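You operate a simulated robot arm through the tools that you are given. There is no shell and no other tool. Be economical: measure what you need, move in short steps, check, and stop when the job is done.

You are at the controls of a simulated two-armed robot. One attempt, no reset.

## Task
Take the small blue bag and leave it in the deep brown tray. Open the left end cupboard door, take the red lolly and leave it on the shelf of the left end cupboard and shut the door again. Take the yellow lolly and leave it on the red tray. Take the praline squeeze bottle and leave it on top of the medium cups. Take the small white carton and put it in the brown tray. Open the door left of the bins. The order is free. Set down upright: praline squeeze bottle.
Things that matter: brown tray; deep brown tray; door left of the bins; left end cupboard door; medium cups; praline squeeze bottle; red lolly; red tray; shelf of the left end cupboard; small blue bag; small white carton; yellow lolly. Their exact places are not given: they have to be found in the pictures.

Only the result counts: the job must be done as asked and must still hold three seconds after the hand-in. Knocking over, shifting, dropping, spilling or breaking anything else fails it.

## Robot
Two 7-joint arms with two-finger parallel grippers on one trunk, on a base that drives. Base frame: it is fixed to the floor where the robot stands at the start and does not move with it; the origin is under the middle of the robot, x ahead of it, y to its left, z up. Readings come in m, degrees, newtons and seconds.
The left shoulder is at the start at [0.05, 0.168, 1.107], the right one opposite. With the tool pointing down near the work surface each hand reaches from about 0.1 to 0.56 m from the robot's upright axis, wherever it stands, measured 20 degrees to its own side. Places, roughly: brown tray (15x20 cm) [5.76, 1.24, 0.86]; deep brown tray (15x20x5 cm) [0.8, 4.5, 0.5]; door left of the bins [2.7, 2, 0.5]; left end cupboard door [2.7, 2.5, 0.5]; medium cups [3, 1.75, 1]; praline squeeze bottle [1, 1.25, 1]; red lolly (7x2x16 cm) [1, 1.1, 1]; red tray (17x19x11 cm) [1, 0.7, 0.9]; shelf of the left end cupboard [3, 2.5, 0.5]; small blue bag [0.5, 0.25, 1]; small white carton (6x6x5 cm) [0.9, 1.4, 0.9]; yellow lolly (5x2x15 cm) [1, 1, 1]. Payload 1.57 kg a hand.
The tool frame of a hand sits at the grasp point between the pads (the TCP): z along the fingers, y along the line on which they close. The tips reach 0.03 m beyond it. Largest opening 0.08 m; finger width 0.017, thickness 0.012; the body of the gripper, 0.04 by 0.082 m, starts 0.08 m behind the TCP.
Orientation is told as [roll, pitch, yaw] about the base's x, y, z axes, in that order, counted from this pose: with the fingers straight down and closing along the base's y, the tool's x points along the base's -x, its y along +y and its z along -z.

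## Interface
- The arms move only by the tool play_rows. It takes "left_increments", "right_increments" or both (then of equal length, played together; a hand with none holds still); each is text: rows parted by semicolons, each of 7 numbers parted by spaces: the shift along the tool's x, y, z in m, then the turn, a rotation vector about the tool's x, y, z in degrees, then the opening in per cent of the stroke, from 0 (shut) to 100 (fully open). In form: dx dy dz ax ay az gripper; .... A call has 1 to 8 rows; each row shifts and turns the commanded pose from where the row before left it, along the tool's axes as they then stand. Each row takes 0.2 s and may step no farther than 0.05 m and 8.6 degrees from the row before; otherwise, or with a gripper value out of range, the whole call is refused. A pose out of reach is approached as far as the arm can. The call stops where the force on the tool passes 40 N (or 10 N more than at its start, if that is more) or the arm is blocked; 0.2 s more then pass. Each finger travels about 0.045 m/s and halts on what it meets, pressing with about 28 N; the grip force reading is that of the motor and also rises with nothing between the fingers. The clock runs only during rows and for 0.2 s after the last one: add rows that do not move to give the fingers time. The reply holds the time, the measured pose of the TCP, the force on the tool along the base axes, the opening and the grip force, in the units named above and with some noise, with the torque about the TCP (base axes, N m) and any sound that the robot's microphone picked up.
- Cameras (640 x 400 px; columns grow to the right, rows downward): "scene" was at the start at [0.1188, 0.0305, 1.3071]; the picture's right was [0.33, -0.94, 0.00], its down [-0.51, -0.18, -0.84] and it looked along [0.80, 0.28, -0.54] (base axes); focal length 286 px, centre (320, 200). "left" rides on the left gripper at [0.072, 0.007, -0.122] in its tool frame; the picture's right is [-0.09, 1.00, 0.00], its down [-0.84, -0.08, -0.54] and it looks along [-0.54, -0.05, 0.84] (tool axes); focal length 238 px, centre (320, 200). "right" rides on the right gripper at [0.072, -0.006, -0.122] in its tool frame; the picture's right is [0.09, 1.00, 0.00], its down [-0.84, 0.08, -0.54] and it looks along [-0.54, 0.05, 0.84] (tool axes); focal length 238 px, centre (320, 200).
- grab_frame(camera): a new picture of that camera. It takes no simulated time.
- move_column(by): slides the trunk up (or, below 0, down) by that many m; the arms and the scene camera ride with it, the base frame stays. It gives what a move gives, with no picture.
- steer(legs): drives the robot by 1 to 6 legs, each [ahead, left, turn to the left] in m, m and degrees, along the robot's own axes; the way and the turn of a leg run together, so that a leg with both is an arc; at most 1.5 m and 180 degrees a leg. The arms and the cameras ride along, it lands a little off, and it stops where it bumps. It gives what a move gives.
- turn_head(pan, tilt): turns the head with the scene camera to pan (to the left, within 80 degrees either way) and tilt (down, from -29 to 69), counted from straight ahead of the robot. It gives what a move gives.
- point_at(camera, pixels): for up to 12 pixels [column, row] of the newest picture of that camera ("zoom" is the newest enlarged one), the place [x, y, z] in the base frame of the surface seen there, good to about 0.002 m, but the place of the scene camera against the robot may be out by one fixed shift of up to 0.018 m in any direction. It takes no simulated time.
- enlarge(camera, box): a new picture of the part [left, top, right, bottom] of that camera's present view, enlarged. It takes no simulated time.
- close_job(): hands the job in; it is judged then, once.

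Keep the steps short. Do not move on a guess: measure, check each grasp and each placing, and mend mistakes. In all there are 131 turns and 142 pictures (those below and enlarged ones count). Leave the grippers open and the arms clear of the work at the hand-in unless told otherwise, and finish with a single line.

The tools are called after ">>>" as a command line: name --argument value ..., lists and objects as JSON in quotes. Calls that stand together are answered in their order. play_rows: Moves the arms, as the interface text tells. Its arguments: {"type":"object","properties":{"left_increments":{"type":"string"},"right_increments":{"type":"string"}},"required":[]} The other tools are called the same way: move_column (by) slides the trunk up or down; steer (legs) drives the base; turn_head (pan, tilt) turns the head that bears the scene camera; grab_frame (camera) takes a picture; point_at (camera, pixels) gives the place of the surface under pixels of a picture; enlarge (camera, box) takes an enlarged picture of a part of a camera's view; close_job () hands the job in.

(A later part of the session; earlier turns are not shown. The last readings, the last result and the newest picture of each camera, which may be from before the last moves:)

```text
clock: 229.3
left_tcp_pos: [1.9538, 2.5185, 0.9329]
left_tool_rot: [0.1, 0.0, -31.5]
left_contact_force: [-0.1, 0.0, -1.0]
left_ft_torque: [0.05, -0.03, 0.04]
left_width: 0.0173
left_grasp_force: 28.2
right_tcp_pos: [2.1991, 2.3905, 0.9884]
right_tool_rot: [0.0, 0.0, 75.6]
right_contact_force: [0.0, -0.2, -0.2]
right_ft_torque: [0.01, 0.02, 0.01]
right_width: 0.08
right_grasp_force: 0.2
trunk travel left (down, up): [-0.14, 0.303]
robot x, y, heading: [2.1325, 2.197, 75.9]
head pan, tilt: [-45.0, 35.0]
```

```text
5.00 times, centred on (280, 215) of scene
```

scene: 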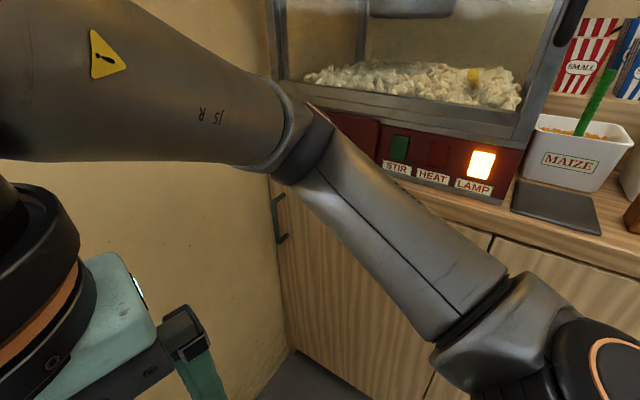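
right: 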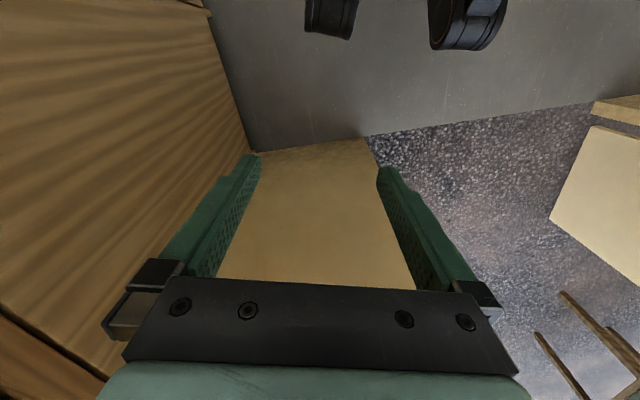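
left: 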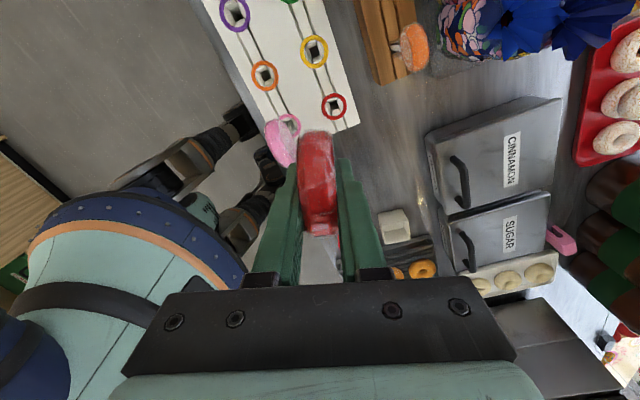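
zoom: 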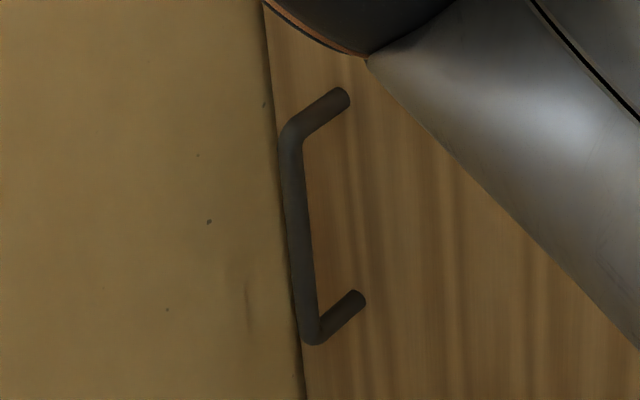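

Handle bar ≈ (2.626, 2.68), z≈0.68–0.80, wall at y≈2.735. I'll hook it with the rear finger (closing axis along x). Bring the right hand out to my right-front.

>>> play_rows --right_increments "-0.031 -0.0375 0 0 0 0 60; -0.031 -0.0375 0 0 0 0 60; -0.031 -0.0375 0 0 0 0 60; -0.031 -0.0375 0 0 0 0 60; -0.031 -0.0375 0 0 0 0 60; -0.031 -0.0375 0 0 0 0 60; -0.031 -0.0375 0 0 0 0 60"

>>> steer --legs '[[0, 0, 14.1], [-0.03, -0.165, 0]]'

>>> grab_frame --camera "right"

```text
clock: 230.9
left_tcp_pos: [1.9537, 2.5184, 0.933]
left_tool_rot: [0.2, 0.0, -31.4]
left_contact_force: [-0.1, 0.4, 0.2]
left_ft_torque: [-0.01, 0.01, 0.0]
left_width: 0.0175
left_grasp_force: 27.9
right_tcp_pos: [2.5071, 2.5327, 0.9894]
right_tool_rot: [0.2, 0.0, 75.7]
right_contact_force: [-0.2, -0.6, 0.1]
right_ft_torque: [-0.01, 0.0, -0.01]
right_width: 0.0479
right_grasp_force: 0.1
trunk travel left (down, up): [-0.14, 0.303]
robot x, y, heading: [2.1332, 2.195, 76.0]
head pan, tilt: [-45.0, 35.0]
```

```text
clock: 233.0
left_tcp_pos: [1.939, 2.4514, 0.9324]
left_tool_rot: [0.3, 0.0, -17.2]
left_contact_force: [-0.2, -0.3, 0.3]
left_ft_torque: [0.01, 0.01, 0.0]
left_width: 0.0174
left_grasp_force: 28.5
right_tcp_pos: [2.4673, 2.6016, 0.9908]
right_tool_rot: [-0.4, 0.4, 90.3]
right_contact_force: [0.2, -0.2, 0.3]
right_ft_torque: [-0.03, 0.01, 0.01]
right_width: 0.0478
right_grasp_force: 0.0
trunk travel left (down, up): [-0.14, 0.303]
robot x, y, heading: [2.1907, 2.187, 90.0]
head pan, tilt: [-45.0, 35.0]
stopped in leg 2: the robot was blocked; the commanded pose is now the measured one
```

```text
60 pictures are left
```

right: 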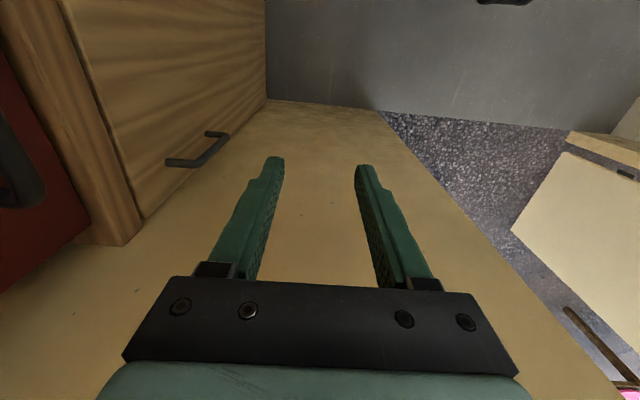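

The base was blocked at x 2.19: my right elbow is too wide here. Step back west, turn to heading 60° and stretch the arm forward to tuck the elbow.

>>> steer --legs '[[-0.03, 0.16, 0], [0, 0, -30]]'

>>> play_rows --right_increments "-0.032 0.036 0 0 0 0 45; -0.032 0.036 0 0 0 0 45; -0.032 0.036 0 0 0 0 45; 0 0 0 0 0 0 45" --left_increments "0.0 0.0 0 0 0 0 0; 0 0 0 0 0 0 0; 0 0 0 0 0 0 0; 0 0 0 0 0 0 0"

>>> turn_head --pan -65 --tilt 25

>>> grab_frame --camera "scene"

```text
clock: 236.5
left_tcp_pos: [1.9576, 2.5138, 0.9315]
left_tool_rot: [0.1, 0.1, -47.9]
left_contact_force: [-0.6, -0.4, -0.4]
left_ft_torque: [0.03, 0.0, 0.03]
left_width: 0.0172
left_grasp_force: 27.9
right_tcp_pos: [2.4906, 2.3733, 0.9868]
right_tool_rot: [-0.1, 0.4, 59.6]
right_contact_force: [-0.1, -0.1, -0.3]
right_ft_torque: [-0.02, 0.01, -0.04]
right_width: 0.048
right_grasp_force: 0.1
trunk travel left (down, up): [-0.14, 0.303]
robot x, y, heading: [2.0375, 2.1569, 59.3]
head pan, tilt: [-45.0, 35.0]
```

```text
clock: 237.5
left_tcp_pos: [1.9568, 2.5136, 0.933]
left_tool_rot: [0.2, 0.1, -47.9]
left_contact_force: [1.2, 0.0, -0.4]
left_ft_torque: [0.0, 0.02, 0.01]
left_width: 0.0173
left_grasp_force: 28.2
right_tcp_pos: [2.4459, 2.5127, 0.9854]
right_tool_rot: [-0.1, 0.3, 59.7]
right_contact_force: [0.2, 0.2, 0.4]
right_ft_torque: [0.01, 0.01, 0.0]
right_width: 0.0359
right_grasp_force: 0.0
trunk travel left (down, up): [-0.14, 0.303]
robot x, y, heading: [2.0415, 2.1567, 59.6]
head pan, tilt: [-45.0, 35.0]
```

```text
clock: 238.4
left_tcp_pos: [1.9571, 2.5128, 0.933]
left_tool_rot: [0.1, 0.1, -47.9]
left_contact_force: [-0.1, 0.5, -0.6]
left_ft_torque: [0.01, -0.03, 0.01]
left_width: 0.0173
left_grasp_force: 28.1
right_tcp_pos: [2.4453, 2.5109, 0.9849]
right_tool_rot: [-0.1, 0.4, 59.6]
right_contact_force: [-0.7, -0.5, -0.6]
right_ft_torque: [-0.01, 0.01, -0.01]
right_width: 0.036
right_grasp_force: 0.1
trunk travel left (down, up): [-0.14, 0.303]
robot x, y, heading: [2.0387, 2.1585, 59.4]
head pan, tilt: [-65.0, 25.0]
```

```text
59 pictures are left
```

scene: 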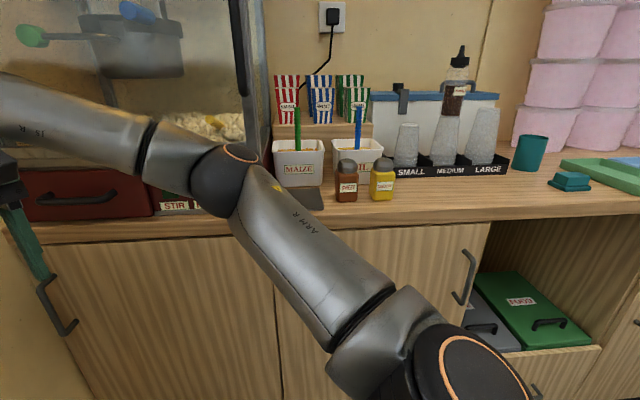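

>>> point_at --camera "scene" --pixels '[[230, 180], [245, 165], [290, 240], [47, 290], [45, 300], [40, 285], [75, 325], [30, 240], [278, 330], [462, 275]]'

```text
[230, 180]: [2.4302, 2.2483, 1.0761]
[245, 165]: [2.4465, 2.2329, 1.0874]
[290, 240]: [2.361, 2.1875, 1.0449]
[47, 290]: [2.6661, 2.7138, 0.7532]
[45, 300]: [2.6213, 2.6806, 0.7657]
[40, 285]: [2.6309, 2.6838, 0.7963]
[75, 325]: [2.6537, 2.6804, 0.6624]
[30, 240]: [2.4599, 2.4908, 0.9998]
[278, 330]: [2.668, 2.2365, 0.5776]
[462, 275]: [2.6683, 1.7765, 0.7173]
```

Drive to put the right hand just southwest of the handle, still above it.

>>> steer --legs '[[0.1778, -0.0694, 0]]'

>>> grab_frame --camera "right"

```text
clock: 239.9
left_tcp_pos: [2.1012, 2.6291, 0.933]
left_tool_rot: [0.2, 0.1, -47.8]
left_contact_force: [0.4, 0.6, -1.0]
left_ft_torque: [0.05, 0.02, -0.01]
left_width: 0.017
left_grasp_force: 28.1
right_tcp_pos: [2.59, 2.6267, 0.9858]
right_tool_rot: [-0.2, 0.4, 59.7]
right_contact_force: [-0.1, -0.4, 0.0]
right_ft_torque: [0.02, -0.01, 0.0]
right_width: 0.0362
right_grasp_force: 0.1
trunk travel left (down, up): [-0.14, 0.303]
robot x, y, heading: [2.1832, 2.2704, 59.4]
head pan, tilt: [-65.0, 25.0]
```

```text
58 pictures are left
```

right: 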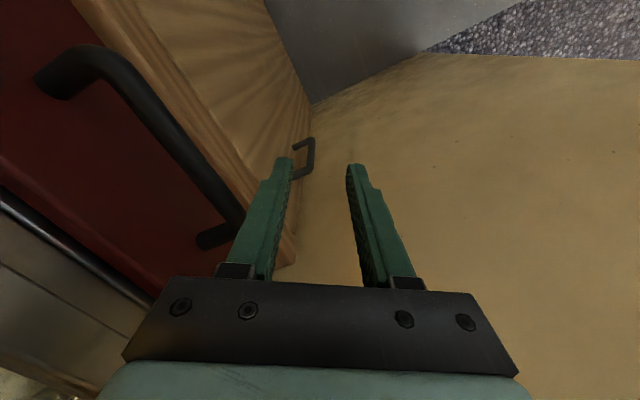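

>>> point_at --camera "right" --pixels '[[312, 152], [312, 142], [303, 145], [296, 148], [310, 168], [298, 176], [200, 160], [120, 70], [228, 218], [290, 120], [330, 150]]'

>>> enlarge --camera "right" --box '[250, 100, 378, 180]'

```text
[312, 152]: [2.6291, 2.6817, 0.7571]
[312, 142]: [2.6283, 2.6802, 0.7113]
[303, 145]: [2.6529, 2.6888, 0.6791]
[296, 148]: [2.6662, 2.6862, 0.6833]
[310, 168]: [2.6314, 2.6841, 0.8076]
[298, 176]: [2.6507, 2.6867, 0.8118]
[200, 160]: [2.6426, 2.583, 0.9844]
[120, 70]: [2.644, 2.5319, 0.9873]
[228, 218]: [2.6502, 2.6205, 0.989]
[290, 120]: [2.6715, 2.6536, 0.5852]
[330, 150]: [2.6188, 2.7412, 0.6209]
```

```text
5.00 times, centred on (314, 140) of right
```

zoom: 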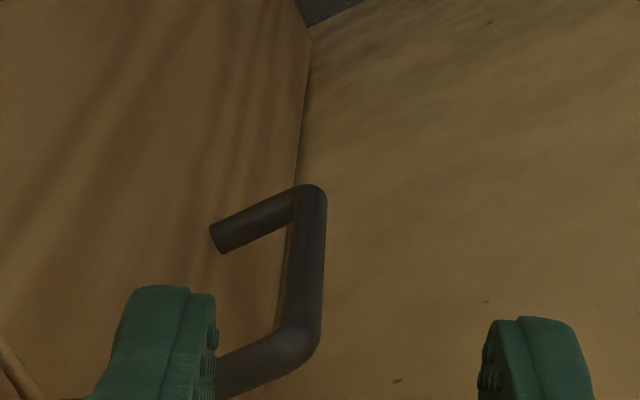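

Hand tool-down would hit the popcorn drawer handle, so I'll approach with horizontal fingers. Back off 0.2 m, lower, and pitch the right hand forward 90°.

>>> steer --legs '[[-0.2, 0, 0]]'

>>> move_column --by -0.12

>>> play_rows --right_increments "0 0 0.04 0 0 0 45; 0 0 0.04 0 0 0 45; 0 0 0.03 0 0 0 45; 0 0 0 0 -8.5 0 45; 0 0 0 0 -8.5 0 45; 0 0 0 0 -8.5 0 45; 0 0 0 0 -8.5 0 45; 0 0 0 0 -8.5 0 45"

>>> play_rows --right_increments "0 0 0 0 -8 0 45; 0 0 0 0 -8 0 45; 0 0 0 0 -8 0 45; 0 0 0 0 -8 0 45; 0 0 0 0 -8 0 45; 0 0 0 0 -7.5 0 45; 0 0 0.04 0 0 0 45; 0 0 0.04 0 0 0 45"

>>> grab_frame --camera "right"

```text
clock: 241.5
left_tcp_pos: [1.9988, 2.454, 0.9325]
left_tool_rot: [0.1, 0.0, -47.8]
left_contact_force: [1.1, 0.4, -1.1]
left_ft_torque: [-0.01, 0.01, -0.01]
left_width: 0.0174
left_grasp_force: 28.1
right_tcp_pos: [2.4864, 2.4507, 0.9855]
right_tool_rot: [-0.2, 0.4, 59.7]
right_contact_force: [0.1, 0.0, -1.3]
right_ft_torque: [0.0, 0.01, -0.03]
right_width: 0.0363
right_grasp_force: 0.0
trunk travel left (down, up): [-0.14, 0.303]
robot x, y, heading: [2.0789, 2.0961, 59.7]
head pan, tilt: [-65.0, 25.0]
```

```text
clock: 243.0
left_tcp_pos: [1.9984, 2.4526, 0.8139]
left_tool_rot: [0.1, 0.2, -47.9]
left_contact_force: [-1.2, 0.8, -0.1]
left_ft_torque: [0.01, -0.02, -0.03]
left_width: 0.0174
left_grasp_force: 28.0
right_tcp_pos: [2.4869, 2.4516, 0.8669]
right_tool_rot: [-0.2, 0.4, 59.7]
right_contact_force: [0.0, -0.5, -0.4]
right_ft_torque: [0.01, 0.04, 0.0]
right_width: 0.036
right_grasp_force: 0.1
trunk travel left (down, up): [-0.02, 0.423]
robot x, y, heading: [2.0776, 2.0958, 59.5]
head pan, tilt: [-65.0, 25.0]
```

```text
clock: 244.8
left_tcp_pos: [1.9984, 2.4542, 0.8127]
left_tool_rot: [0.1, 0.1, -47.8]
left_contact_force: [0.9, 0.9, -0.1]
left_ft_torque: [0.0, 0.01, 0.02]
left_width: 0.0174
left_grasp_force: 27.5
right_tcp_pos: [2.4858, 2.4523, 0.756]
right_tool_rot: [-0.1, -42.3, 59.8]
right_contact_force: [0.2, -0.8, -0.2]
right_ft_torque: [-0.01, 0.0, 0.01]
right_width: 0.0361
right_grasp_force: 0.1
trunk travel left (down, up): [-0.02, 0.423]
robot x, y, heading: [2.0783, 2.0936, 59.5]
head pan, tilt: [-65.0, 25.0]
```

```text
clock: 246.6
left_tcp_pos: [1.9963, 2.4536, 0.8135]
left_tool_rot: [0.1, 0.1, -47.8]
left_contact_force: [-0.8, 0.5, 0.1]
left_ft_torque: [-0.03, -0.02, 0.0]
left_width: 0.0174
left_grasp_force: 28.2
right_tcp_pos: [2.5221, 2.5158, 0.728]
right_tool_rot: [-0.2, -70.2, 59.8]
right_contact_force: [0.3, 0.0, -0.3]
right_ft_torque: [0.01, 0.03, 0.01]
right_width: 0.0362
right_grasp_force: 0.1
right hand out of reach, approached as far as the arm can: row 4, 5, 6
trunk travel left (down, up): [-0.02, 0.423]
robot x, y, heading: [2.0824, 2.0936, 59.3]
head pan, tilt: [-65.0, 25.0]
```

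```text
56 pictures are left
```

right: 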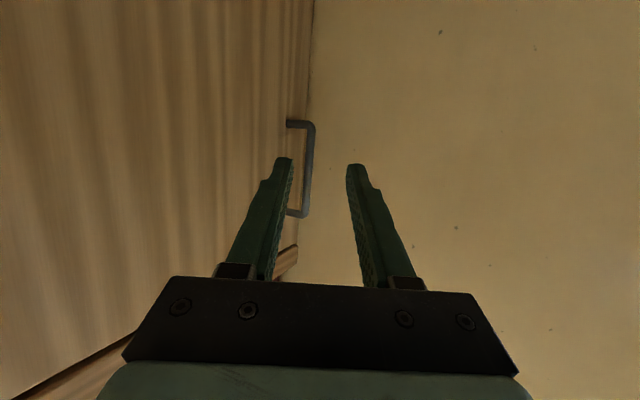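

Pitch settled at −70°, fine. The bar is at image (309,165). Close the opening a little, raise 15 mm and drive to 5 cm short of the bar.

>>> move_column --by 0.018

>>> steer --legs '[[0.148, -0.012, 0]]'

>>> play_rows --right_increments "0 0 0 0 8.5 0 42; 0 0 0 0 8.5 0 42"

>>> grab_frame --camera "right"

>>> point_at --camera "right" --pixels '[[310, 160], [315, 160], [320, 160], [325, 160], [330, 160], [335, 160], [320, 120], [326, 120], [314, 120]]'

```text
clock: 247.3
left_tcp_pos: [1.9989, 2.4542, 0.8308]
left_tool_rot: [0.0, 0.1, -47.9]
left_contact_force: [0.7, 0.1, -0.6]
left_ft_torque: [0.0, -0.01, -0.02]
left_width: 0.0174
left_grasp_force: 28.5
right_tcp_pos: [2.5215, 2.5151, 0.7461]
right_tool_rot: [-0.5, -70.0, 60.0]
right_contact_force: [0.1, 1.3, 0.2]
right_ft_torque: [-0.02, 0.0, -0.02]
right_width: 0.036
right_grasp_force: 0.1
trunk travel left (down, up): [-0.038, 0.405]
robot x, y, heading: [2.0804, 2.0975, 59.4]
head pan, tilt: [-65.0, 25.0]
```

```text
clock: 248.4
left_tcp_pos: [2.0447, 2.5276, 0.8331]
left_tool_rot: [0.5, -0.1, -48.1]
left_contact_force: [0.6, -0.6, -1.5]
left_ft_torque: [-0.02, 0.03, 0.01]
left_width: 0.0173
left_grasp_force: 28.6
right_tcp_pos: [2.5756, 2.5866, 0.7464]
right_tool_rot: [-1.4, -69.9, 60.1]
right_contact_force: [0.4, 0.0, 0.2]
right_ft_torque: [-0.02, -0.01, 0.0]
right_width: 0.0358
right_grasp_force: 0.1
trunk travel left (down, up): [-0.038, 0.405]
robot x, y, heading: [2.1267, 2.1732, 59.1]
head pan, tilt: [-65.0, 25.0]
stopped in leg 1: the robot was blocked; the commanded pose is now the measured one
```

```text
clock: 249.0
left_tcp_pos: [2.0466, 2.5283, 0.8299]
left_tool_rot: [0.5, -0.1, -48.0]
left_contact_force: [0.8, 0.1, -0.5]
left_ft_torque: [0.04, -0.01, 0.03]
left_width: 0.0173
left_grasp_force: 28.3
right_tcp_pos: [2.574, 2.5872, 0.7402]
right_tool_rot: [-0.7, -52.5, 59.5]
right_contact_force: [0.9, 0.0, 0.8]
right_ft_torque: [0.01, 0.02, 0.0]
right_width: 0.0336
right_grasp_force: 0.1
trunk travel left (down, up): [-0.038, 0.405]
robot x, y, heading: [2.1296, 2.1674, 59.2]
head pan, tilt: [-65.0, 25.0]
```

```text
55 pictures are left
```

right: 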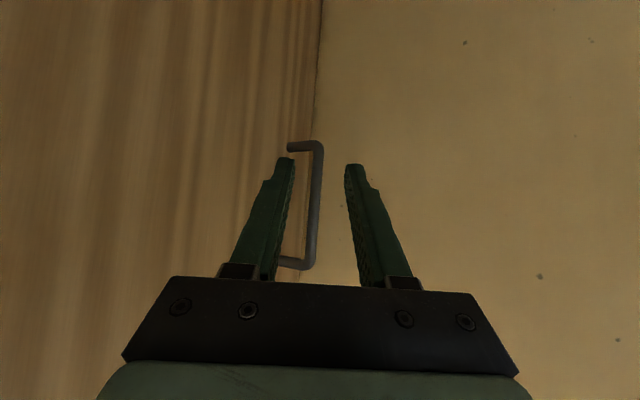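

```text
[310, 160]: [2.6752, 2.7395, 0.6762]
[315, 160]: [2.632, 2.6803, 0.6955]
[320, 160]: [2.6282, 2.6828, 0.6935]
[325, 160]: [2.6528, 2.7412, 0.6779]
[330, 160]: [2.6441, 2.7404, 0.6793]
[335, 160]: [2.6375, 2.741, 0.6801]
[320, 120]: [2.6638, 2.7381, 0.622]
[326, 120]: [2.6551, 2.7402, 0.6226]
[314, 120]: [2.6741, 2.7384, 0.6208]
```

Bar is centred between the fingers; base is at the limit, so extend the arm forward 0.105 m.

>>> play_rows --right_increments "-0.0223 -0.001 0.0218 0 0 0 42; -0.0183 -0.001 0.0238 0 0 0 42; -0.0183 0 0.0238 0 0 0 42; -0.0091 0 0.0119 0 0 0 42; 0 0 0 0 0 0 42"

>>> grab_frame --camera "right"

```text
clock: 250.2
left_tcp_pos: [2.0494, 2.5285, 0.8308]
left_tool_rot: [0.1, 0.1, -48.0]
left_contact_force: [0.4, 0.8, -0.9]
left_ft_torque: [-0.02, -0.02, 0.03]
left_width: 0.0171
left_grasp_force: 28.1
right_tcp_pos: [2.6347, 2.6786, 0.7466]
right_tool_rot: [-0.2, -52.5, 59.1]
right_contact_force: [-0.2, 0.3, -1.5]
right_ft_torque: [-0.01, 0.03, 0.02]
right_width: 0.0329
right_grasp_force: 0.2
trunk travel left (down, up): [-0.038, 0.405]
robot x, y, heading: [2.1316, 2.1704, 59.4]
head pan, tilt: [-65.0, 25.0]
```

```text
54 pictures are left
```

right: 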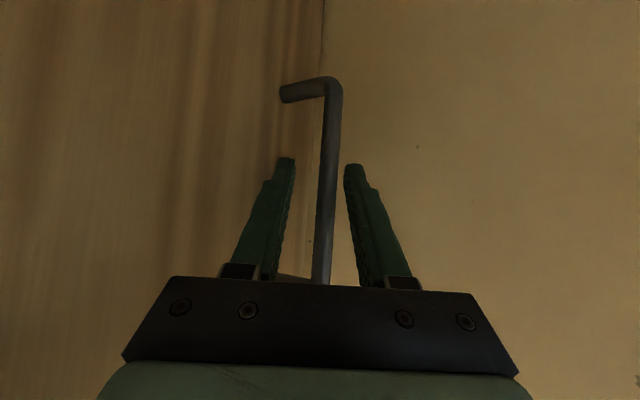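

Bar sits between the fingers. Close, then rotate the whole robot about the hinge (2.67, 2.24) by 30°.

>>> play_rows --right_increments "0 0 0 0 0 0 0; 0 0 0 0 0 0 0; 0 0 0 0 0 0 0; 0 0 0 0 0 0 0"

>>> steer --legs '[[-0.075, -0.058, 10]]'

>>> grab_frame --camera "right"

```text
clock: 251.2
left_tcp_pos: [2.0489, 2.529, 0.8299]
left_tool_rot: [0.1, 0.1, -47.9]
left_contact_force: [-0.9, -0.5, -0.8]
left_ft_torque: [-0.02, 0.01, 0.03]
left_width: 0.0173
left_grasp_force: 28.1
right_tcp_pos: [2.6308, 2.6808, 0.7472]
right_tool_rot: [0.0, -52.3, 59.3]
right_contact_force: [-13.6, 14.6, -1.2]
right_ft_torque: [-0.03, 0.1, 0.08]
right_width: 0.0121
right_grasp_force: 29.0
trunk travel left (down, up): [-0.038, 0.405]
robot x, y, heading: [2.1259, 2.1701, 59.1]
head pan, tilt: [-65.0, 25.0]
```

```text
clock: 252.4
left_tcp_pos: [2.0079, 2.4177, 0.8307]
left_tool_rot: [0.1, 0.2, -37.7]
left_contact_force: [-0.1, 1.2, -0.3]
left_ft_torque: [0.01, -0.04, -0.03]
left_width: 0.0171
left_grasp_force: 27.9
right_tcp_pos: [2.5589, 2.6669, 0.747]
right_tool_rot: [-0.4, -52.2, 69.1]
right_contact_force: [1.3, -4.5, 1.4]
right_ft_torque: [0.55, 0.03, -0.02]
right_width: 0.0118
right_grasp_force: 28.9
trunk travel left (down, up): [-0.038, 0.405]
robot x, y, heading: [2.1486, 2.0777, 69.4]
head pan, tilt: [-65.0, 25.0]
```

```text
53 pictures are left
```

right: 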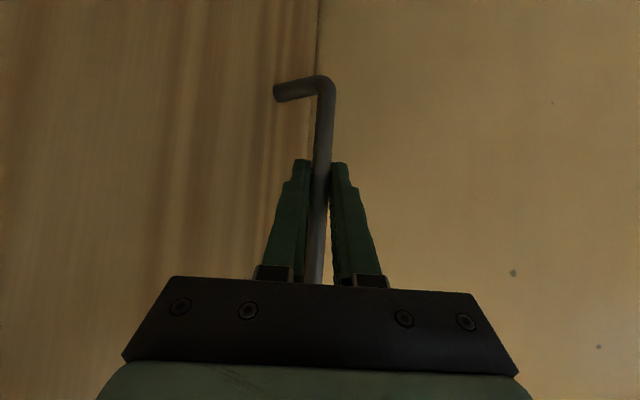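

Door follows (10°). Continue: 15° more rigidly, then translate along the arc to about 100°.

>>> steer --legs '[[-0.1128, -0.0877, 15], [-0.1103, 0.107, 0], [-0.1394, 0.0638, 0], [-0.154, 0.011, 0], [-0.1, -0.022, 0]]'

>>> turn_head --pan -30 --tilt 35

>>> grab_frame --camera "scene"

>>> grab_frame --camera "right"

```text
clock: 254.5
left_tcp_pos: [1.9487, 2.2125, 0.83]
left_tool_rot: [0.1, 0.2, -23.2]
left_contact_force: [1.1, 0.5, 0.5]
left_ft_torque: [0.02, 0.03, -0.02]
left_width: 0.0171
left_grasp_force: 27.7
right_tcp_pos: [2.4121, 2.5931, 0.7465]
right_tool_rot: [0.2, -52.5, 84.4]
right_contact_force: [-1.1, 1.4, -2.7]
right_ft_torque: [0.35, -0.12, 0.07]
right_width: 0.0118
right_grasp_force: 29.3
trunk travel left (down, up): [-0.038, 0.405]
robot x, y, heading: [2.1706, 1.9233, 84.3]
head pan, tilt: [-65.0, 25.0]
stopped in leg 2: the force on the tool passed its limit at 44 N (the readings are from after the stop); the commanded pose is now the measured one
```

```text
clock: 255.5
left_tcp_pos: [1.9477, 2.213, 0.8315]
left_tool_rot: [0.1, 0.3, -23.2]
left_contact_force: [-0.1, -0.6, 0.1]
left_ft_torque: [0.03, -0.02, -0.02]
left_width: 0.0169
left_grasp_force: 27.8
right_tcp_pos: [2.4114, 2.5929, 0.7465]
right_tool_rot: [0.4, -52.7, 84.2]
right_contact_force: [-3.5, 4.5, -3.8]
right_ft_torque: [-0.09, -0.17, 0.05]
right_width: 0.0118
right_grasp_force: 29.1
trunk travel left (down, up): [-0.038, 0.405]
robot x, y, heading: [2.1723, 1.9233, 83.9]
head pan, tilt: [-30.0, 35.0]
```

```text
52 pictures are left
```

scene: 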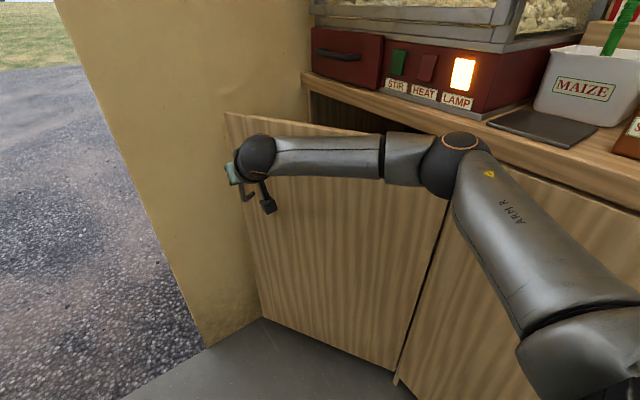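

```text
51 pictures are left
```

right: 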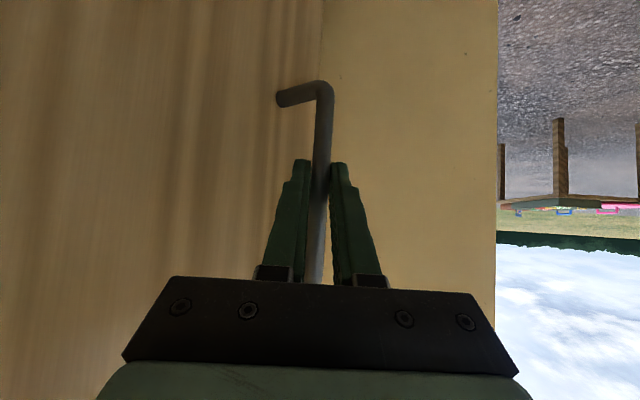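

Door at ~32°. Loosen the grip slightly so the bar can pivot, then follow the arc.

>>> play_rows --right_increments "0 0 0 0 0 0 26; 0 0 0 0 0 0 26"

>>> steer --legs '[[-0.1072, 0.0923, 0], [-0.1451, 0.0511, 0], [-0.1536, -0.0021, 0], [-0.1099, -0.0357, 0]]'

>>> grab_frame --camera "scene"

```text
clock: 256.1
left_tcp_pos: [1.9479, 2.2124, 0.8302]
left_tool_rot: [0.1, 0.2, -23.3]
left_contact_force: [-0.9, 0.5, -0.1]
left_ft_torque: [-0.01, 0.01, -0.02]
left_width: 0.0173
left_grasp_force: 27.6
right_tcp_pos: [2.4116, 2.593, 0.7477]
right_tool_rot: [0.3, -52.8, 84.2]
right_contact_force: [-0.2, 0.7, 0.1]
right_ft_torque: [0.01, 0.0, 0.0]
right_width: 0.021
right_grasp_force: 0.1
trunk travel left (down, up): [-0.038, 0.405]
robot x, y, heading: [2.1711, 1.9208, 83.8]
head pan, tilt: [-30.0, 35.0]
```

```text
clock: 260.3
left_tcp_pos: [1.7968, 1.7164, 0.8296]
left_tool_rot: [0.1, 0.2, -23.2]
left_contact_force: [-0.2, 0.5, -0.3]
left_ft_torque: [-0.02, -0.06, 0.0]
left_width: 0.0173
left_grasp_force: 27.8
right_tcp_pos: [2.2594, 2.0953, 0.7467]
right_tool_rot: [0.3, -52.6, 84.2]
right_contact_force: [-0.8, -0.4, -0.2]
right_ft_torque: [-0.01, 0.0, -0.02]
right_width: 0.0207
right_grasp_force: 0.2
trunk travel left (down, up): [-0.038, 0.405]
robot x, y, heading: [2.0197, 1.4237, 83.9]
head pan, tilt: [-30.0, 35.0]
```

```text
50 pictures are left
```

scene: 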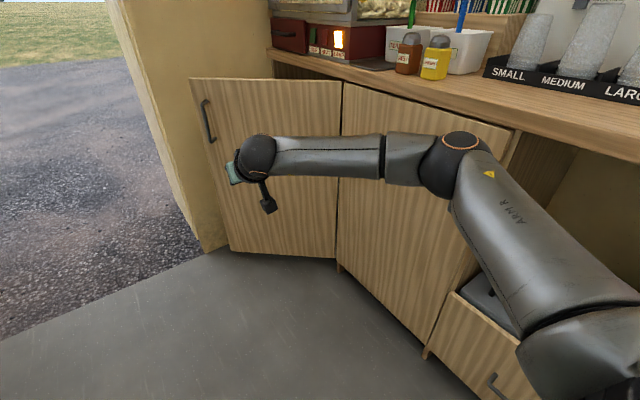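

The bar slipped out with the door ~40° open. Measure the door's free edge, then I'll push it from the inside.

>>> point_at --camera "scene" --pixels '[[193, 82], [228, 240], [215, 140], [338, 90], [335, 250], [208, 125], [330, 95], [300, 72]]'

>>> turn_head --pan 0 --tilt 30

>>> steer --legs '[[0, 0.27, 0], [0.9, 0.05, 0], [0.4, 0, -84]]'

>>> grab_frame --camera "scene"

```text
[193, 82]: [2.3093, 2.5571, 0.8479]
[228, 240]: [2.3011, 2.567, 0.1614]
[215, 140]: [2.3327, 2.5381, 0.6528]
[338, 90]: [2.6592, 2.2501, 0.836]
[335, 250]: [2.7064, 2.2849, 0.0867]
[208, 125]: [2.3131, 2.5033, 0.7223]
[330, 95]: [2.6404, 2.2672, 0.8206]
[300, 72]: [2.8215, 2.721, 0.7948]
```

```text
clock: 261.2
left_tcp_pos: [1.7967, 1.7166, 0.8301]
left_tool_rot: [0.2, 0.3, -23.2]
left_contact_force: [-0.3, 0.6, -0.1]
left_ft_torque: [0.03, -0.02, -0.02]
left_width: 0.0174
left_grasp_force: 28.2
right_tcp_pos: [2.2605, 2.0967, 0.7465]
right_tool_rot: [0.3, -52.7, 84.2]
right_contact_force: [-0.1, 0.2, 0.1]
right_ft_torque: [0.0, 0.0, -0.01]
right_width: 0.0207
right_grasp_force: 0.0
trunk travel left (down, up): [-0.038, 0.405]
robot x, y, heading: [2.0157, 1.4248, 84.0]
head pan, tilt: [0.0, 30.0]
```

```text
clock: 269.6
left_tcp_pos: [1.6508, 2.7275, 0.8309]
left_tool_rot: [0.1, 0.3, -35.7]
left_contact_force: [0.7, 0.4, -1.1]
left_ft_torque: [-0.03, -0.04, 0.03]
left_width: 0.017
left_grasp_force: 27.7
right_tcp_pos: [2.16, 3.0009, 0.7468]
right_tool_rot: [0.0, -52.4, 74.6]
right_contact_force: [-0.1, 0.0, -0.2]
right_ft_torque: [0.01, 0.0, 0.05]
right_width: 0.021
right_grasp_force: 0.2
trunk travel left (down, up): [-0.038, 0.405]
robot x, y, heading: [1.8028, 2.3973, 71.8]
head pan, tilt: [0.0, 30.0]
stopped in leg 3: the robot was blocked; the commanded pose is now the measured one
```

```text
49 pictures are left
```

scene: 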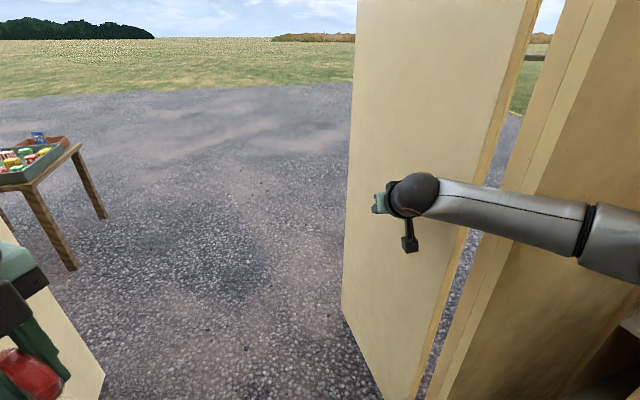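

My hand met the doorway leaf; back out, turn to heading 20°, retract the hand a bit and come up on the north side of the open cupboard door.

>>> steer --legs '[[-0.6, 0.0, 0], [0, 0, -51.8]]'

>>> play_rows --right_increments "0.0203 0 -0.0264 0 0 0 10; 0.0203 0 -0.0264 0 0 0 10; 0.0203 0 -0.0264 0 0 0 10"

>>> steer --legs '[[0.24, 0.703, 0]]'

>>> turn_head --pan -15 --tilt 35

>>> grab_frame --camera "scene"

```text
clock: 275.3
left_tcp_pos: [1.7902, 2.154, 0.8309]
left_tool_rot: [0.0, 0.2, -88.9]
left_contact_force: [0.0, 0.9, -0.4]
left_ft_torque: [0.0, 0.0, -0.01]
left_width: 0.0173
left_grasp_force: 28.0
right_tcp_pos: [2.315, 1.908, 0.7438]
right_tool_rot: [0.1, -52.4, 21.2]
right_contact_force: [0.4, -0.5, -1.3]
right_ft_torque: [0.0, -0.02, -0.03]
right_width: 0.0208
right_grasp_force: 0.1
trunk travel left (down, up): [-0.038, 0.405]
robot x, y, heading: [1.6153, 1.8295, 18.4]
head pan, tilt: [0.0, 30.0]
```

```text
clock: 276.1
left_tcp_pos: [1.7915, 2.154, 0.8305]
left_tool_rot: [0.1, 0.3, -88.9]
left_contact_force: [0.5, 0.1, -1.1]
left_ft_torque: [0.02, -0.01, -0.01]
left_width: 0.0174
left_grasp_force: 28.4
right_tcp_pos: [2.2235, 1.874, 0.7457]
right_tool_rot: [0.1, -52.2, 21.2]
right_contact_force: [0.0, 0.8, 0.1]
right_ft_torque: [-0.05, -0.01, 0.01]
right_width: 0.008
right_grasp_force: 0.1
trunk travel left (down, up): [-0.038, 0.405]
robot x, y, heading: [1.6185, 1.83, 18.4]
head pan, tilt: [0.0, 30.0]
```

```text
clock: 282.6
left_tcp_pos: [1.7997, 2.884, 0.8302]
left_tool_rot: [0.0, 0.3, -88.8]
left_contact_force: [0.0, 0.1, -0.8]
left_ft_torque: [0.0, 0.03, 0.03]
left_width: 0.0173
left_grasp_force: 28.0
right_tcp_pos: [2.2319, 2.6035, 0.7455]
right_tool_rot: [0.2, -52.4, 21.2]
right_contact_force: [-0.5, 0.5, 0.1]
right_ft_torque: [-0.03, -0.03, 0.01]
right_width: 0.0077
right_grasp_force: 0.0
trunk travel left (down, up): [-0.038, 0.405]
robot x, y, heading: [1.6272, 2.5583, 18.5]
head pan, tilt: [0.0, 30.0]
```

```text
clock: 283.4
left_tcp_pos: [1.7973, 2.8843, 0.8304]
left_tool_rot: [0.1, 0.3, -88.8]
left_contact_force: [0.4, 0.0, -0.2]
left_ft_torque: [-0.01, 0.04, -0.02]
left_width: 0.0174
left_grasp_force: 28.0
right_tcp_pos: [2.2334, 2.6041, 0.745]
right_tool_rot: [0.1, -52.3, 21.2]
right_contact_force: [-0.3, -0.3, 0.9]
right_ft_torque: [0.03, 0.01, 0.01]
right_width: 0.008
right_grasp_force: 0.2
trunk travel left (down, up): [-0.038, 0.405]
robot x, y, heading: [1.6272, 2.5598, 18.4]
head pan, tilt: [-15.0, 35.0]
```

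```text
48 pictures are left
```

scene: 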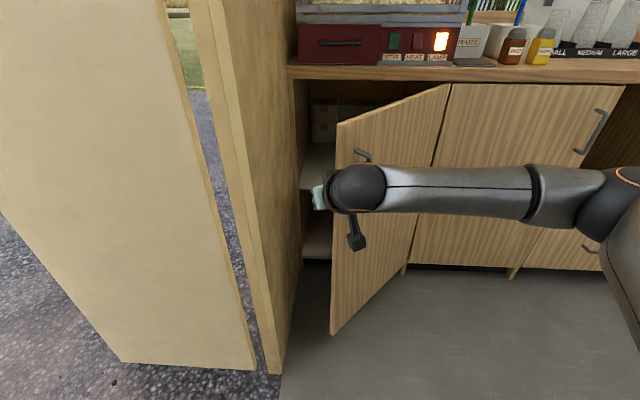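

Gap is clear. Insert the fingers past the edge and sweep the door open to the south.

>>> steer --legs '[[0.109, 0.011, 0], [-0.089, -0.205, 0], [-0.1, -0.215, 0]]'

>>> grab_frame --camera "scene"

```text
clock: 285.5
left_tcp_pos: [1.89, 2.8528, 0.8309]
left_tool_rot: [0.1, 0.3, -88.5]
left_contact_force: [0.6, 0.3, 0.2]
left_ft_torque: [0.0, 0.0, 0.02]
left_width: 0.0175
left_grasp_force: 28.3
right_tcp_pos: [2.3115, 2.5875, 0.7457]
right_tool_rot: [1.4, -52.1, 23.1]
right_contact_force: [-4.8, 3.8, 0.6]
right_ft_torque: [-0.16, -0.09, -0.17]
right_width: 0.0038
right_grasp_force: 0.0
trunk travel left (down, up): [-0.038, 0.405]
robot x, y, heading: [1.7172, 2.527, 18.7]
head pan, tilt: [-15.0, 35.0]
stopped in leg 2: the force on the tool passed its limit at 48 N (the readings are from after the stop); the commanded pose is now the measured one
```

```text
47 pictures are left
```

scene: 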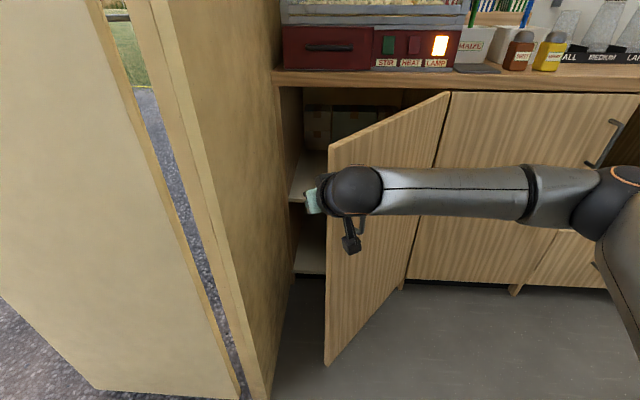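

The hand jammed near the edge and handle. Retreat west, raise, and return the hand to pointing straight down, so I can push from above the door with only the fingers behind it.

>>> steer --legs '[[-0.0756, 0.057, 0]]'

>>> move_column --by 0.1

>>> play_rows --right_increments "0.0243 0 -0.0317 0 0 0 0; 0.0243 0 -0.0317 0 0 0 0; 0 0 0 0 8.6 0 0; 0 0 0 0 8.6 0 0; 0 0 0 0 8.6 0 0; 0 0 0 0 8.6 0 0; 0 0 0 0 8.6 0 0; 0 0 0 0 8.6 0 0"

>>> grab_frame --camera "scene"

>>> point_at --camera "scene" --pixels '[[328, 150], [332, 150], [338, 150], [335, 160], [445, 97], [340, 360], [310, 200], [312, 180]]'

```text
clock: 286.7
left_tcp_pos: [1.7997, 2.8831, 0.8305]
left_tool_rot: [0.1, 0.3, -88.5]
left_contact_force: [0.2, 0.3, -0.5]
left_ft_torque: [0.03, -0.02, 0.02]
left_width: 0.0172
left_grasp_force: 28.3
right_tcp_pos: [2.2241, 2.6179, 0.7449]
right_tool_rot: [1.3, -52.1, 22.8]
right_contact_force: [-0.1, 0.2, 0.5]
right_ft_torque: [0.0, -0.02, -0.01]
right_width: 0.0078
right_grasp_force: 0.1
trunk travel left (down, up): [-0.038, 0.405]
robot x, y, heading: [1.6285, 2.5565, 19.0]
head pan, tilt: [-15.0, 35.0]
```

```text
clock: 288.1
left_tcp_pos: [1.8003, 2.8833, 0.9307]
left_tool_rot: [0.1, 0.3, -88.5]
left_contact_force: [0.7, 0.4, 0.6]
left_ft_torque: [-0.03, -0.01, 0.0]
left_width: 0.017
left_grasp_force: 28.4
right_tcp_pos: [2.2231, 2.619, 0.8444]
right_tool_rot: [1.2, -51.9, 22.9]
right_contact_force: [1.1, -0.4, -0.6]
right_ft_torque: [-0.02, -0.01, 0.02]
right_width: 0.0078
right_grasp_force: 0.1
trunk travel left (down, up): [-0.138, 0.305]
robot x, y, heading: [1.6222, 2.5595, 18.7]
head pan, tilt: [-15.0, 35.0]
```

```text
clock: 289.9
left_tcp_pos: [1.7982, 2.8849, 0.9316]
left_tool_rot: [0.1, 0.3, -88.5]
left_contact_force: [0.3, 0.2, -1.1]
left_ft_torque: [0.01, 0.04, 0.0]
left_width: 0.0176
left_grasp_force: 27.6
right_tcp_pos: [2.1502, 2.5864, 0.8465]
right_tool_rot: [0.7, -0.2, 24.1]
right_contact_force: [0.1, -0.2, -0.5]
right_ft_torque: [0.03, -0.03, 0.0]
right_width: 0.0
right_grasp_force: 21.5
trunk travel left (down, up): [-0.138, 0.305]
robot x, y, heading: [1.6235, 2.5587, 18.9]
head pan, tilt: [-15.0, 35.0]
```

```text
46 pictures are left
```

scene: 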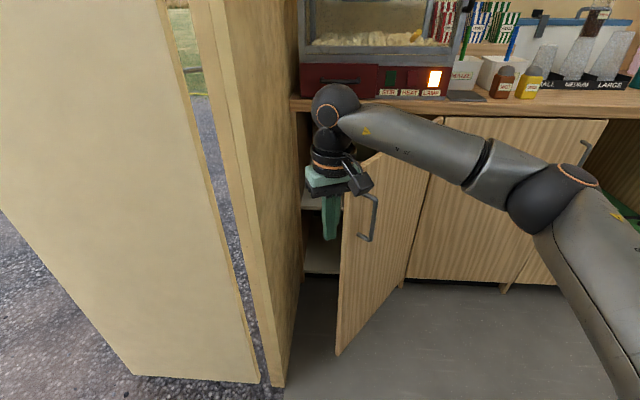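

```text
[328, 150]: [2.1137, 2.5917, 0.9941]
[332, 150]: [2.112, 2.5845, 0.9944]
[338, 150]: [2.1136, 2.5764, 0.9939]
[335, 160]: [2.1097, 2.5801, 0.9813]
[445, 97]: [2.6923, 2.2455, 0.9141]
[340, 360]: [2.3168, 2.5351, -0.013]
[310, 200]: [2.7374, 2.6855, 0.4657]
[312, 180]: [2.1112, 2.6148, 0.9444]
```

Hand now points down. Lower 2 cm, go around the edge to its inner side and sweep the door open.

>>> move_column --by -0.02

>>> steer --legs '[[0.115, 0.028, 0], [0.145, -0.071, 0], [-0.2005, -0.153, 0], [-0.109, -0.195, 0]]'

>>> grab_frame --camera "scene"

```text
clock: 290.5
left_tcp_pos: [1.7986, 2.8827, 0.9115]
left_tool_rot: [0.1, 0.3, -88.5]
left_contact_force: [0.8, 0.9, -0.9]
left_ft_torque: [-0.04, 0.0, 0.02]
left_width: 0.0174
left_grasp_force: 28.1
right_tcp_pos: [2.1506, 2.5868, 0.8262]
right_tool_rot: [0.7, -0.4, 23.9]
right_contact_force: [0.6, -0.6, 0.6]
right_ft_torque: [0.04, 0.02, 0.02]
right_width: 0.0
right_grasp_force: 21.2
trunk travel left (down, up): [-0.118, 0.325]
robot x, y, heading: [1.6284, 2.5577, 18.7]
head pan, tilt: [-15.0, 35.0]
```

```text
clock: 296.3
left_tcp_pos: [1.8791, 2.494, 0.91]
left_tool_rot: [0.1, 0.3, -88.1]
left_contact_force: [-0.2, 0.1, -0.2]
left_ft_torque: [0.01, 0.0, 0.04]
left_width: 0.0175
left_grasp_force: 27.4
right_tcp_pos: [2.2316, 2.1985, 0.8255]
right_tool_rot: [0.8, -0.4, 24.2]
right_contact_force: [0.6, -0.8, 0.6]
right_ft_torque: [0.02, 0.01, 0.0]
right_width: 0.0
right_grasp_force: 21.8
trunk travel left (down, up): [-0.118, 0.325]
robot x, y, heading: [1.7081, 2.1717, 18.9]
head pan, tilt: [-15.0, 35.0]
```

```text
45 pictures are left
```

scene: 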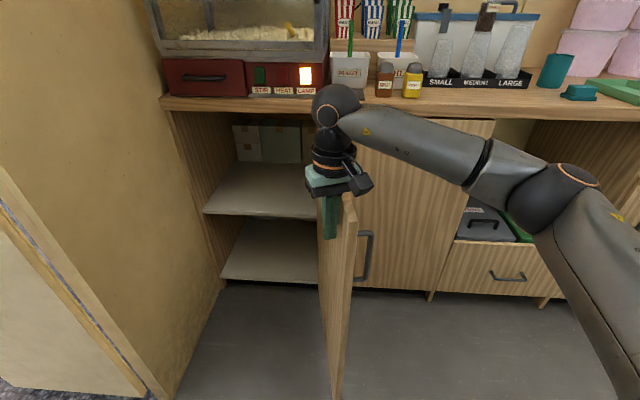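

The door is ~88° open and the shelf is visible. Push it further to ~140° for room, and start turning the left hand so its fingers point forward.

>>> point_at --camera "scene" --pixels '[[240, 190], [210, 210], [280, 205], [290, 180], [250, 170], [260, 255], [310, 217], [205, 208]]'

>>> steer --legs '[[0.0083, -0.1085, 0], [0.041, -0.179, 0]]'

>>> play_rows --left_increments "0 0 0 0 0 -8.5 0; 0 0 0 0 0 -8.5 0; 0 0 0 -8.5 0 0 0; 0 0 0 -8.5 0 0 0; 0 0 0 -8.5 0 0 0; 0 0 0 -8.5 0 0 0; 0 0 0 -8.5 0 0 0; 0 0 0 -8.5 0 0 0"

>>> grab_frame --camera "scene"

```text
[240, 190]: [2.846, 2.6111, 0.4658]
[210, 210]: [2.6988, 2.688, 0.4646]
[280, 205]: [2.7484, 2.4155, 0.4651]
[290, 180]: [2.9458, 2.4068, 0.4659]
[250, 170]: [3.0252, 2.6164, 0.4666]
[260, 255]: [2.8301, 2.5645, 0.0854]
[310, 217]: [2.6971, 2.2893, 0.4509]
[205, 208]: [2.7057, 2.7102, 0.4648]
```

```text
clock: 297.5
left_tcp_pos: [1.8975, 2.4481, 0.9113]
left_tool_rot: [0.1, 0.4, -87.8]
left_contact_force: [-0.7, 0.4, -0.5]
left_ft_torque: [0.01, 0.02, 0.0]
left_width: 0.0174
left_grasp_force: 28.0
right_tcp_pos: [2.2469, 2.1642, 0.8266]
right_tool_rot: [2.2, -1.0, 25.8]
right_contact_force: [0.8, 3.1, 0.1]
right_ft_torque: [-0.15, 0.05, 0.0]
right_width: 0.0
right_grasp_force: 21.2
trunk travel left (down, up): [-0.118, 0.325]
robot x, y, heading: [1.7301, 2.1216, 19.3]
head pan, tilt: [-15.0, 35.0]
stopped in leg 1: the force on the tool passed its limit at 56 N (the readings are from after the stop); the commanded pose is now the measured one
```

```text
clock: 299.3
left_tcp_pos: [1.9533, 2.4826, 0.9988]
left_tool_rot: [51.2, 0.4, -70.9]
left_contact_force: [0.6, 0.2, -0.2]
left_ft_torque: [0.0, -0.02, 0.0]
left_width: 0.0173
left_grasp_force: 27.6
left hand out of reach, approached as far as the arm can: row 5, 6, 7, 8
right_tcp_pos: [2.246, 2.1647, 0.8278]
right_tool_rot: [2.1, -0.8, 25.8]
right_contact_force: [-1.6, 6.8, 0.0]
right_ft_torque: [-0.36, -0.09, -0.04]
right_width: 0.0
right_grasp_force: 21.6
trunk travel left (down, up): [-0.118, 0.325]
robot x, y, heading: [1.7314, 2.1199, 19.3]
head pan, tilt: [-15.0, 35.0]
```

```text
44 pictures are left
```

scene: 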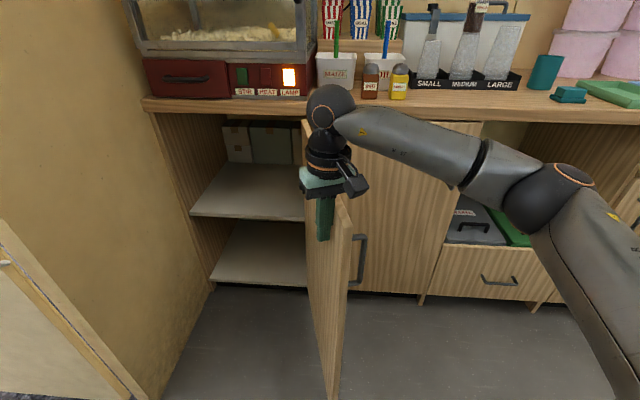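

Door is at its ~95° stop. Lower the trunk, raise/retract the right hand, and stretch the left hand forward-down in free space.

>>> move_column --by -0.115

>>> play_rows --right_increments "0.02 0.01 -0.035 0 0 0 50; 0.02 0.01 -0.035 0 0 0 50; 0.02 0 -0.035 0 0 0 50; 0.02 0 -0.035 0 0 0 50; 0.02 0 -0.035 0 0 0 50; 0.02 0 -0.035 0 0 0 50; 0.02 0 -0.035 0 0 0 50; 0.02 0 -0.035 0 0 0 50" --left_increments "-0.01 0.0018 0.0436 0 0 0 0; -0.01 0.0018 0.0436 0 0 0 0; -0.01 0.0018 0.0436 0 0 0 0; -0.01 0.0018 0.0436 0 0 0 0; -0.01 0.0018 0.0436 0 0 0 0; -0.01 0.0018 0.0436 0 0 0 0; -0.01 0.0018 0.0436 0 0 0 0; -0.01 0.0018 0.0436 0 0 0 0"

>>> play_rows --left_increments "-0.01 0.0018 0.0436 0 0 0 0; -0.01 0.0018 0.0436 0 0 0 0; 0 0 0 0 0 0 0"

>>> grab_frame --camera "scene"

```text
clock: 300.0
left_tcp_pos: [1.953, 2.4819, 0.9607]
left_tool_rot: [51.3, 0.2, -71.0]
left_contact_force: [-0.2, 1.0, 0.0]
left_ft_torque: [0.0, -0.02, 0.04]
left_width: 0.0173
left_grasp_force: 28.3
right_tcp_pos: [2.2481, 2.1667, 0.7983]
right_tool_rot: [2.4, -2.2, 25.9]
right_contact_force: [-5.3, 1.1, 10.2]
right_ft_torque: [-0.42, -0.33, -0.15]
right_width: 0.0002
right_grasp_force: 21.1
trunk travel left (down, up): [-0.079, 0.364]
robot x, y, heading: [1.73, 2.1219, 19.3]
head pan, tilt: [-15.0, 35.0]
stopped: the force on the tool passed its limit at 59 N (the readings are from after the stop); the commanded pose is now the measured one
```

```text
clock: 301.8
left_tcp_pos: [2.242, 2.4981, 0.7529]
left_tool_rot: [51.2, 0.3, -71.0]
left_contact_force: [0.3, 0.5, -0.1]
left_ft_torque: [0.03, 0.0, -0.04]
left_width: 0.0174
left_grasp_force: 28.0
right_tcp_pos: [2.0948, 2.0988, 1.072]
right_tool_rot: [2.4, -1.8, 25.8]
right_contact_force: [-0.8, 0.0, -0.7]
right_ft_torque: [-0.02, 0.01, 0.02]
right_width: 0.04
right_grasp_force: 0.0
trunk travel left (down, up): [-0.079, 0.364]
robot x, y, heading: [1.7288, 2.1212, 19.4]
head pan, tilt: [-15.0, 35.0]
```

```text
clock: 302.6
left_tcp_pos: [2.2604, 2.527, 0.7336]
left_tool_rot: [51.1, 0.4, -71.1]
left_contact_force: [-0.1, -0.6, -0.5]
left_ft_torque: [0.01, 0.03, 0.0]
left_width: 0.0173
left_grasp_force: 28.0
left hand out of reach, approached as far as the arm can: row 1, 2
right_tcp_pos: [2.0945, 2.0982, 1.0725]
right_tool_rot: [2.3, -1.9, 25.9]
right_contact_force: [-0.3, 0.1, 0.0]
right_ft_torque: [-0.02, 0.02, -0.03]
right_width: 0.0401
right_grasp_force: 0.1
trunk travel left (down, up): [-0.079, 0.364]
robot x, y, heading: [1.7262, 2.1216, 19.2]
head pan, tilt: [-15.0, 35.0]
```

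```text
43 pictures are left
```

scene: 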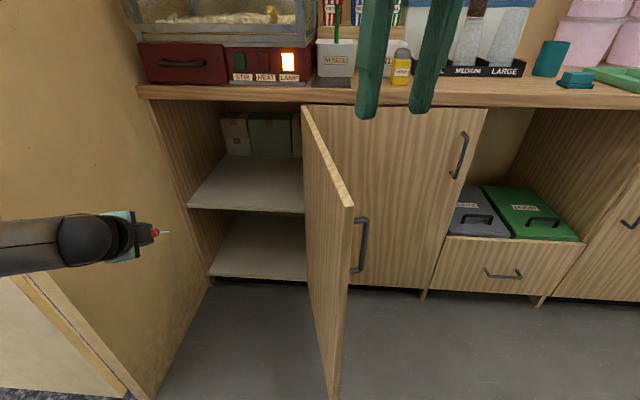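

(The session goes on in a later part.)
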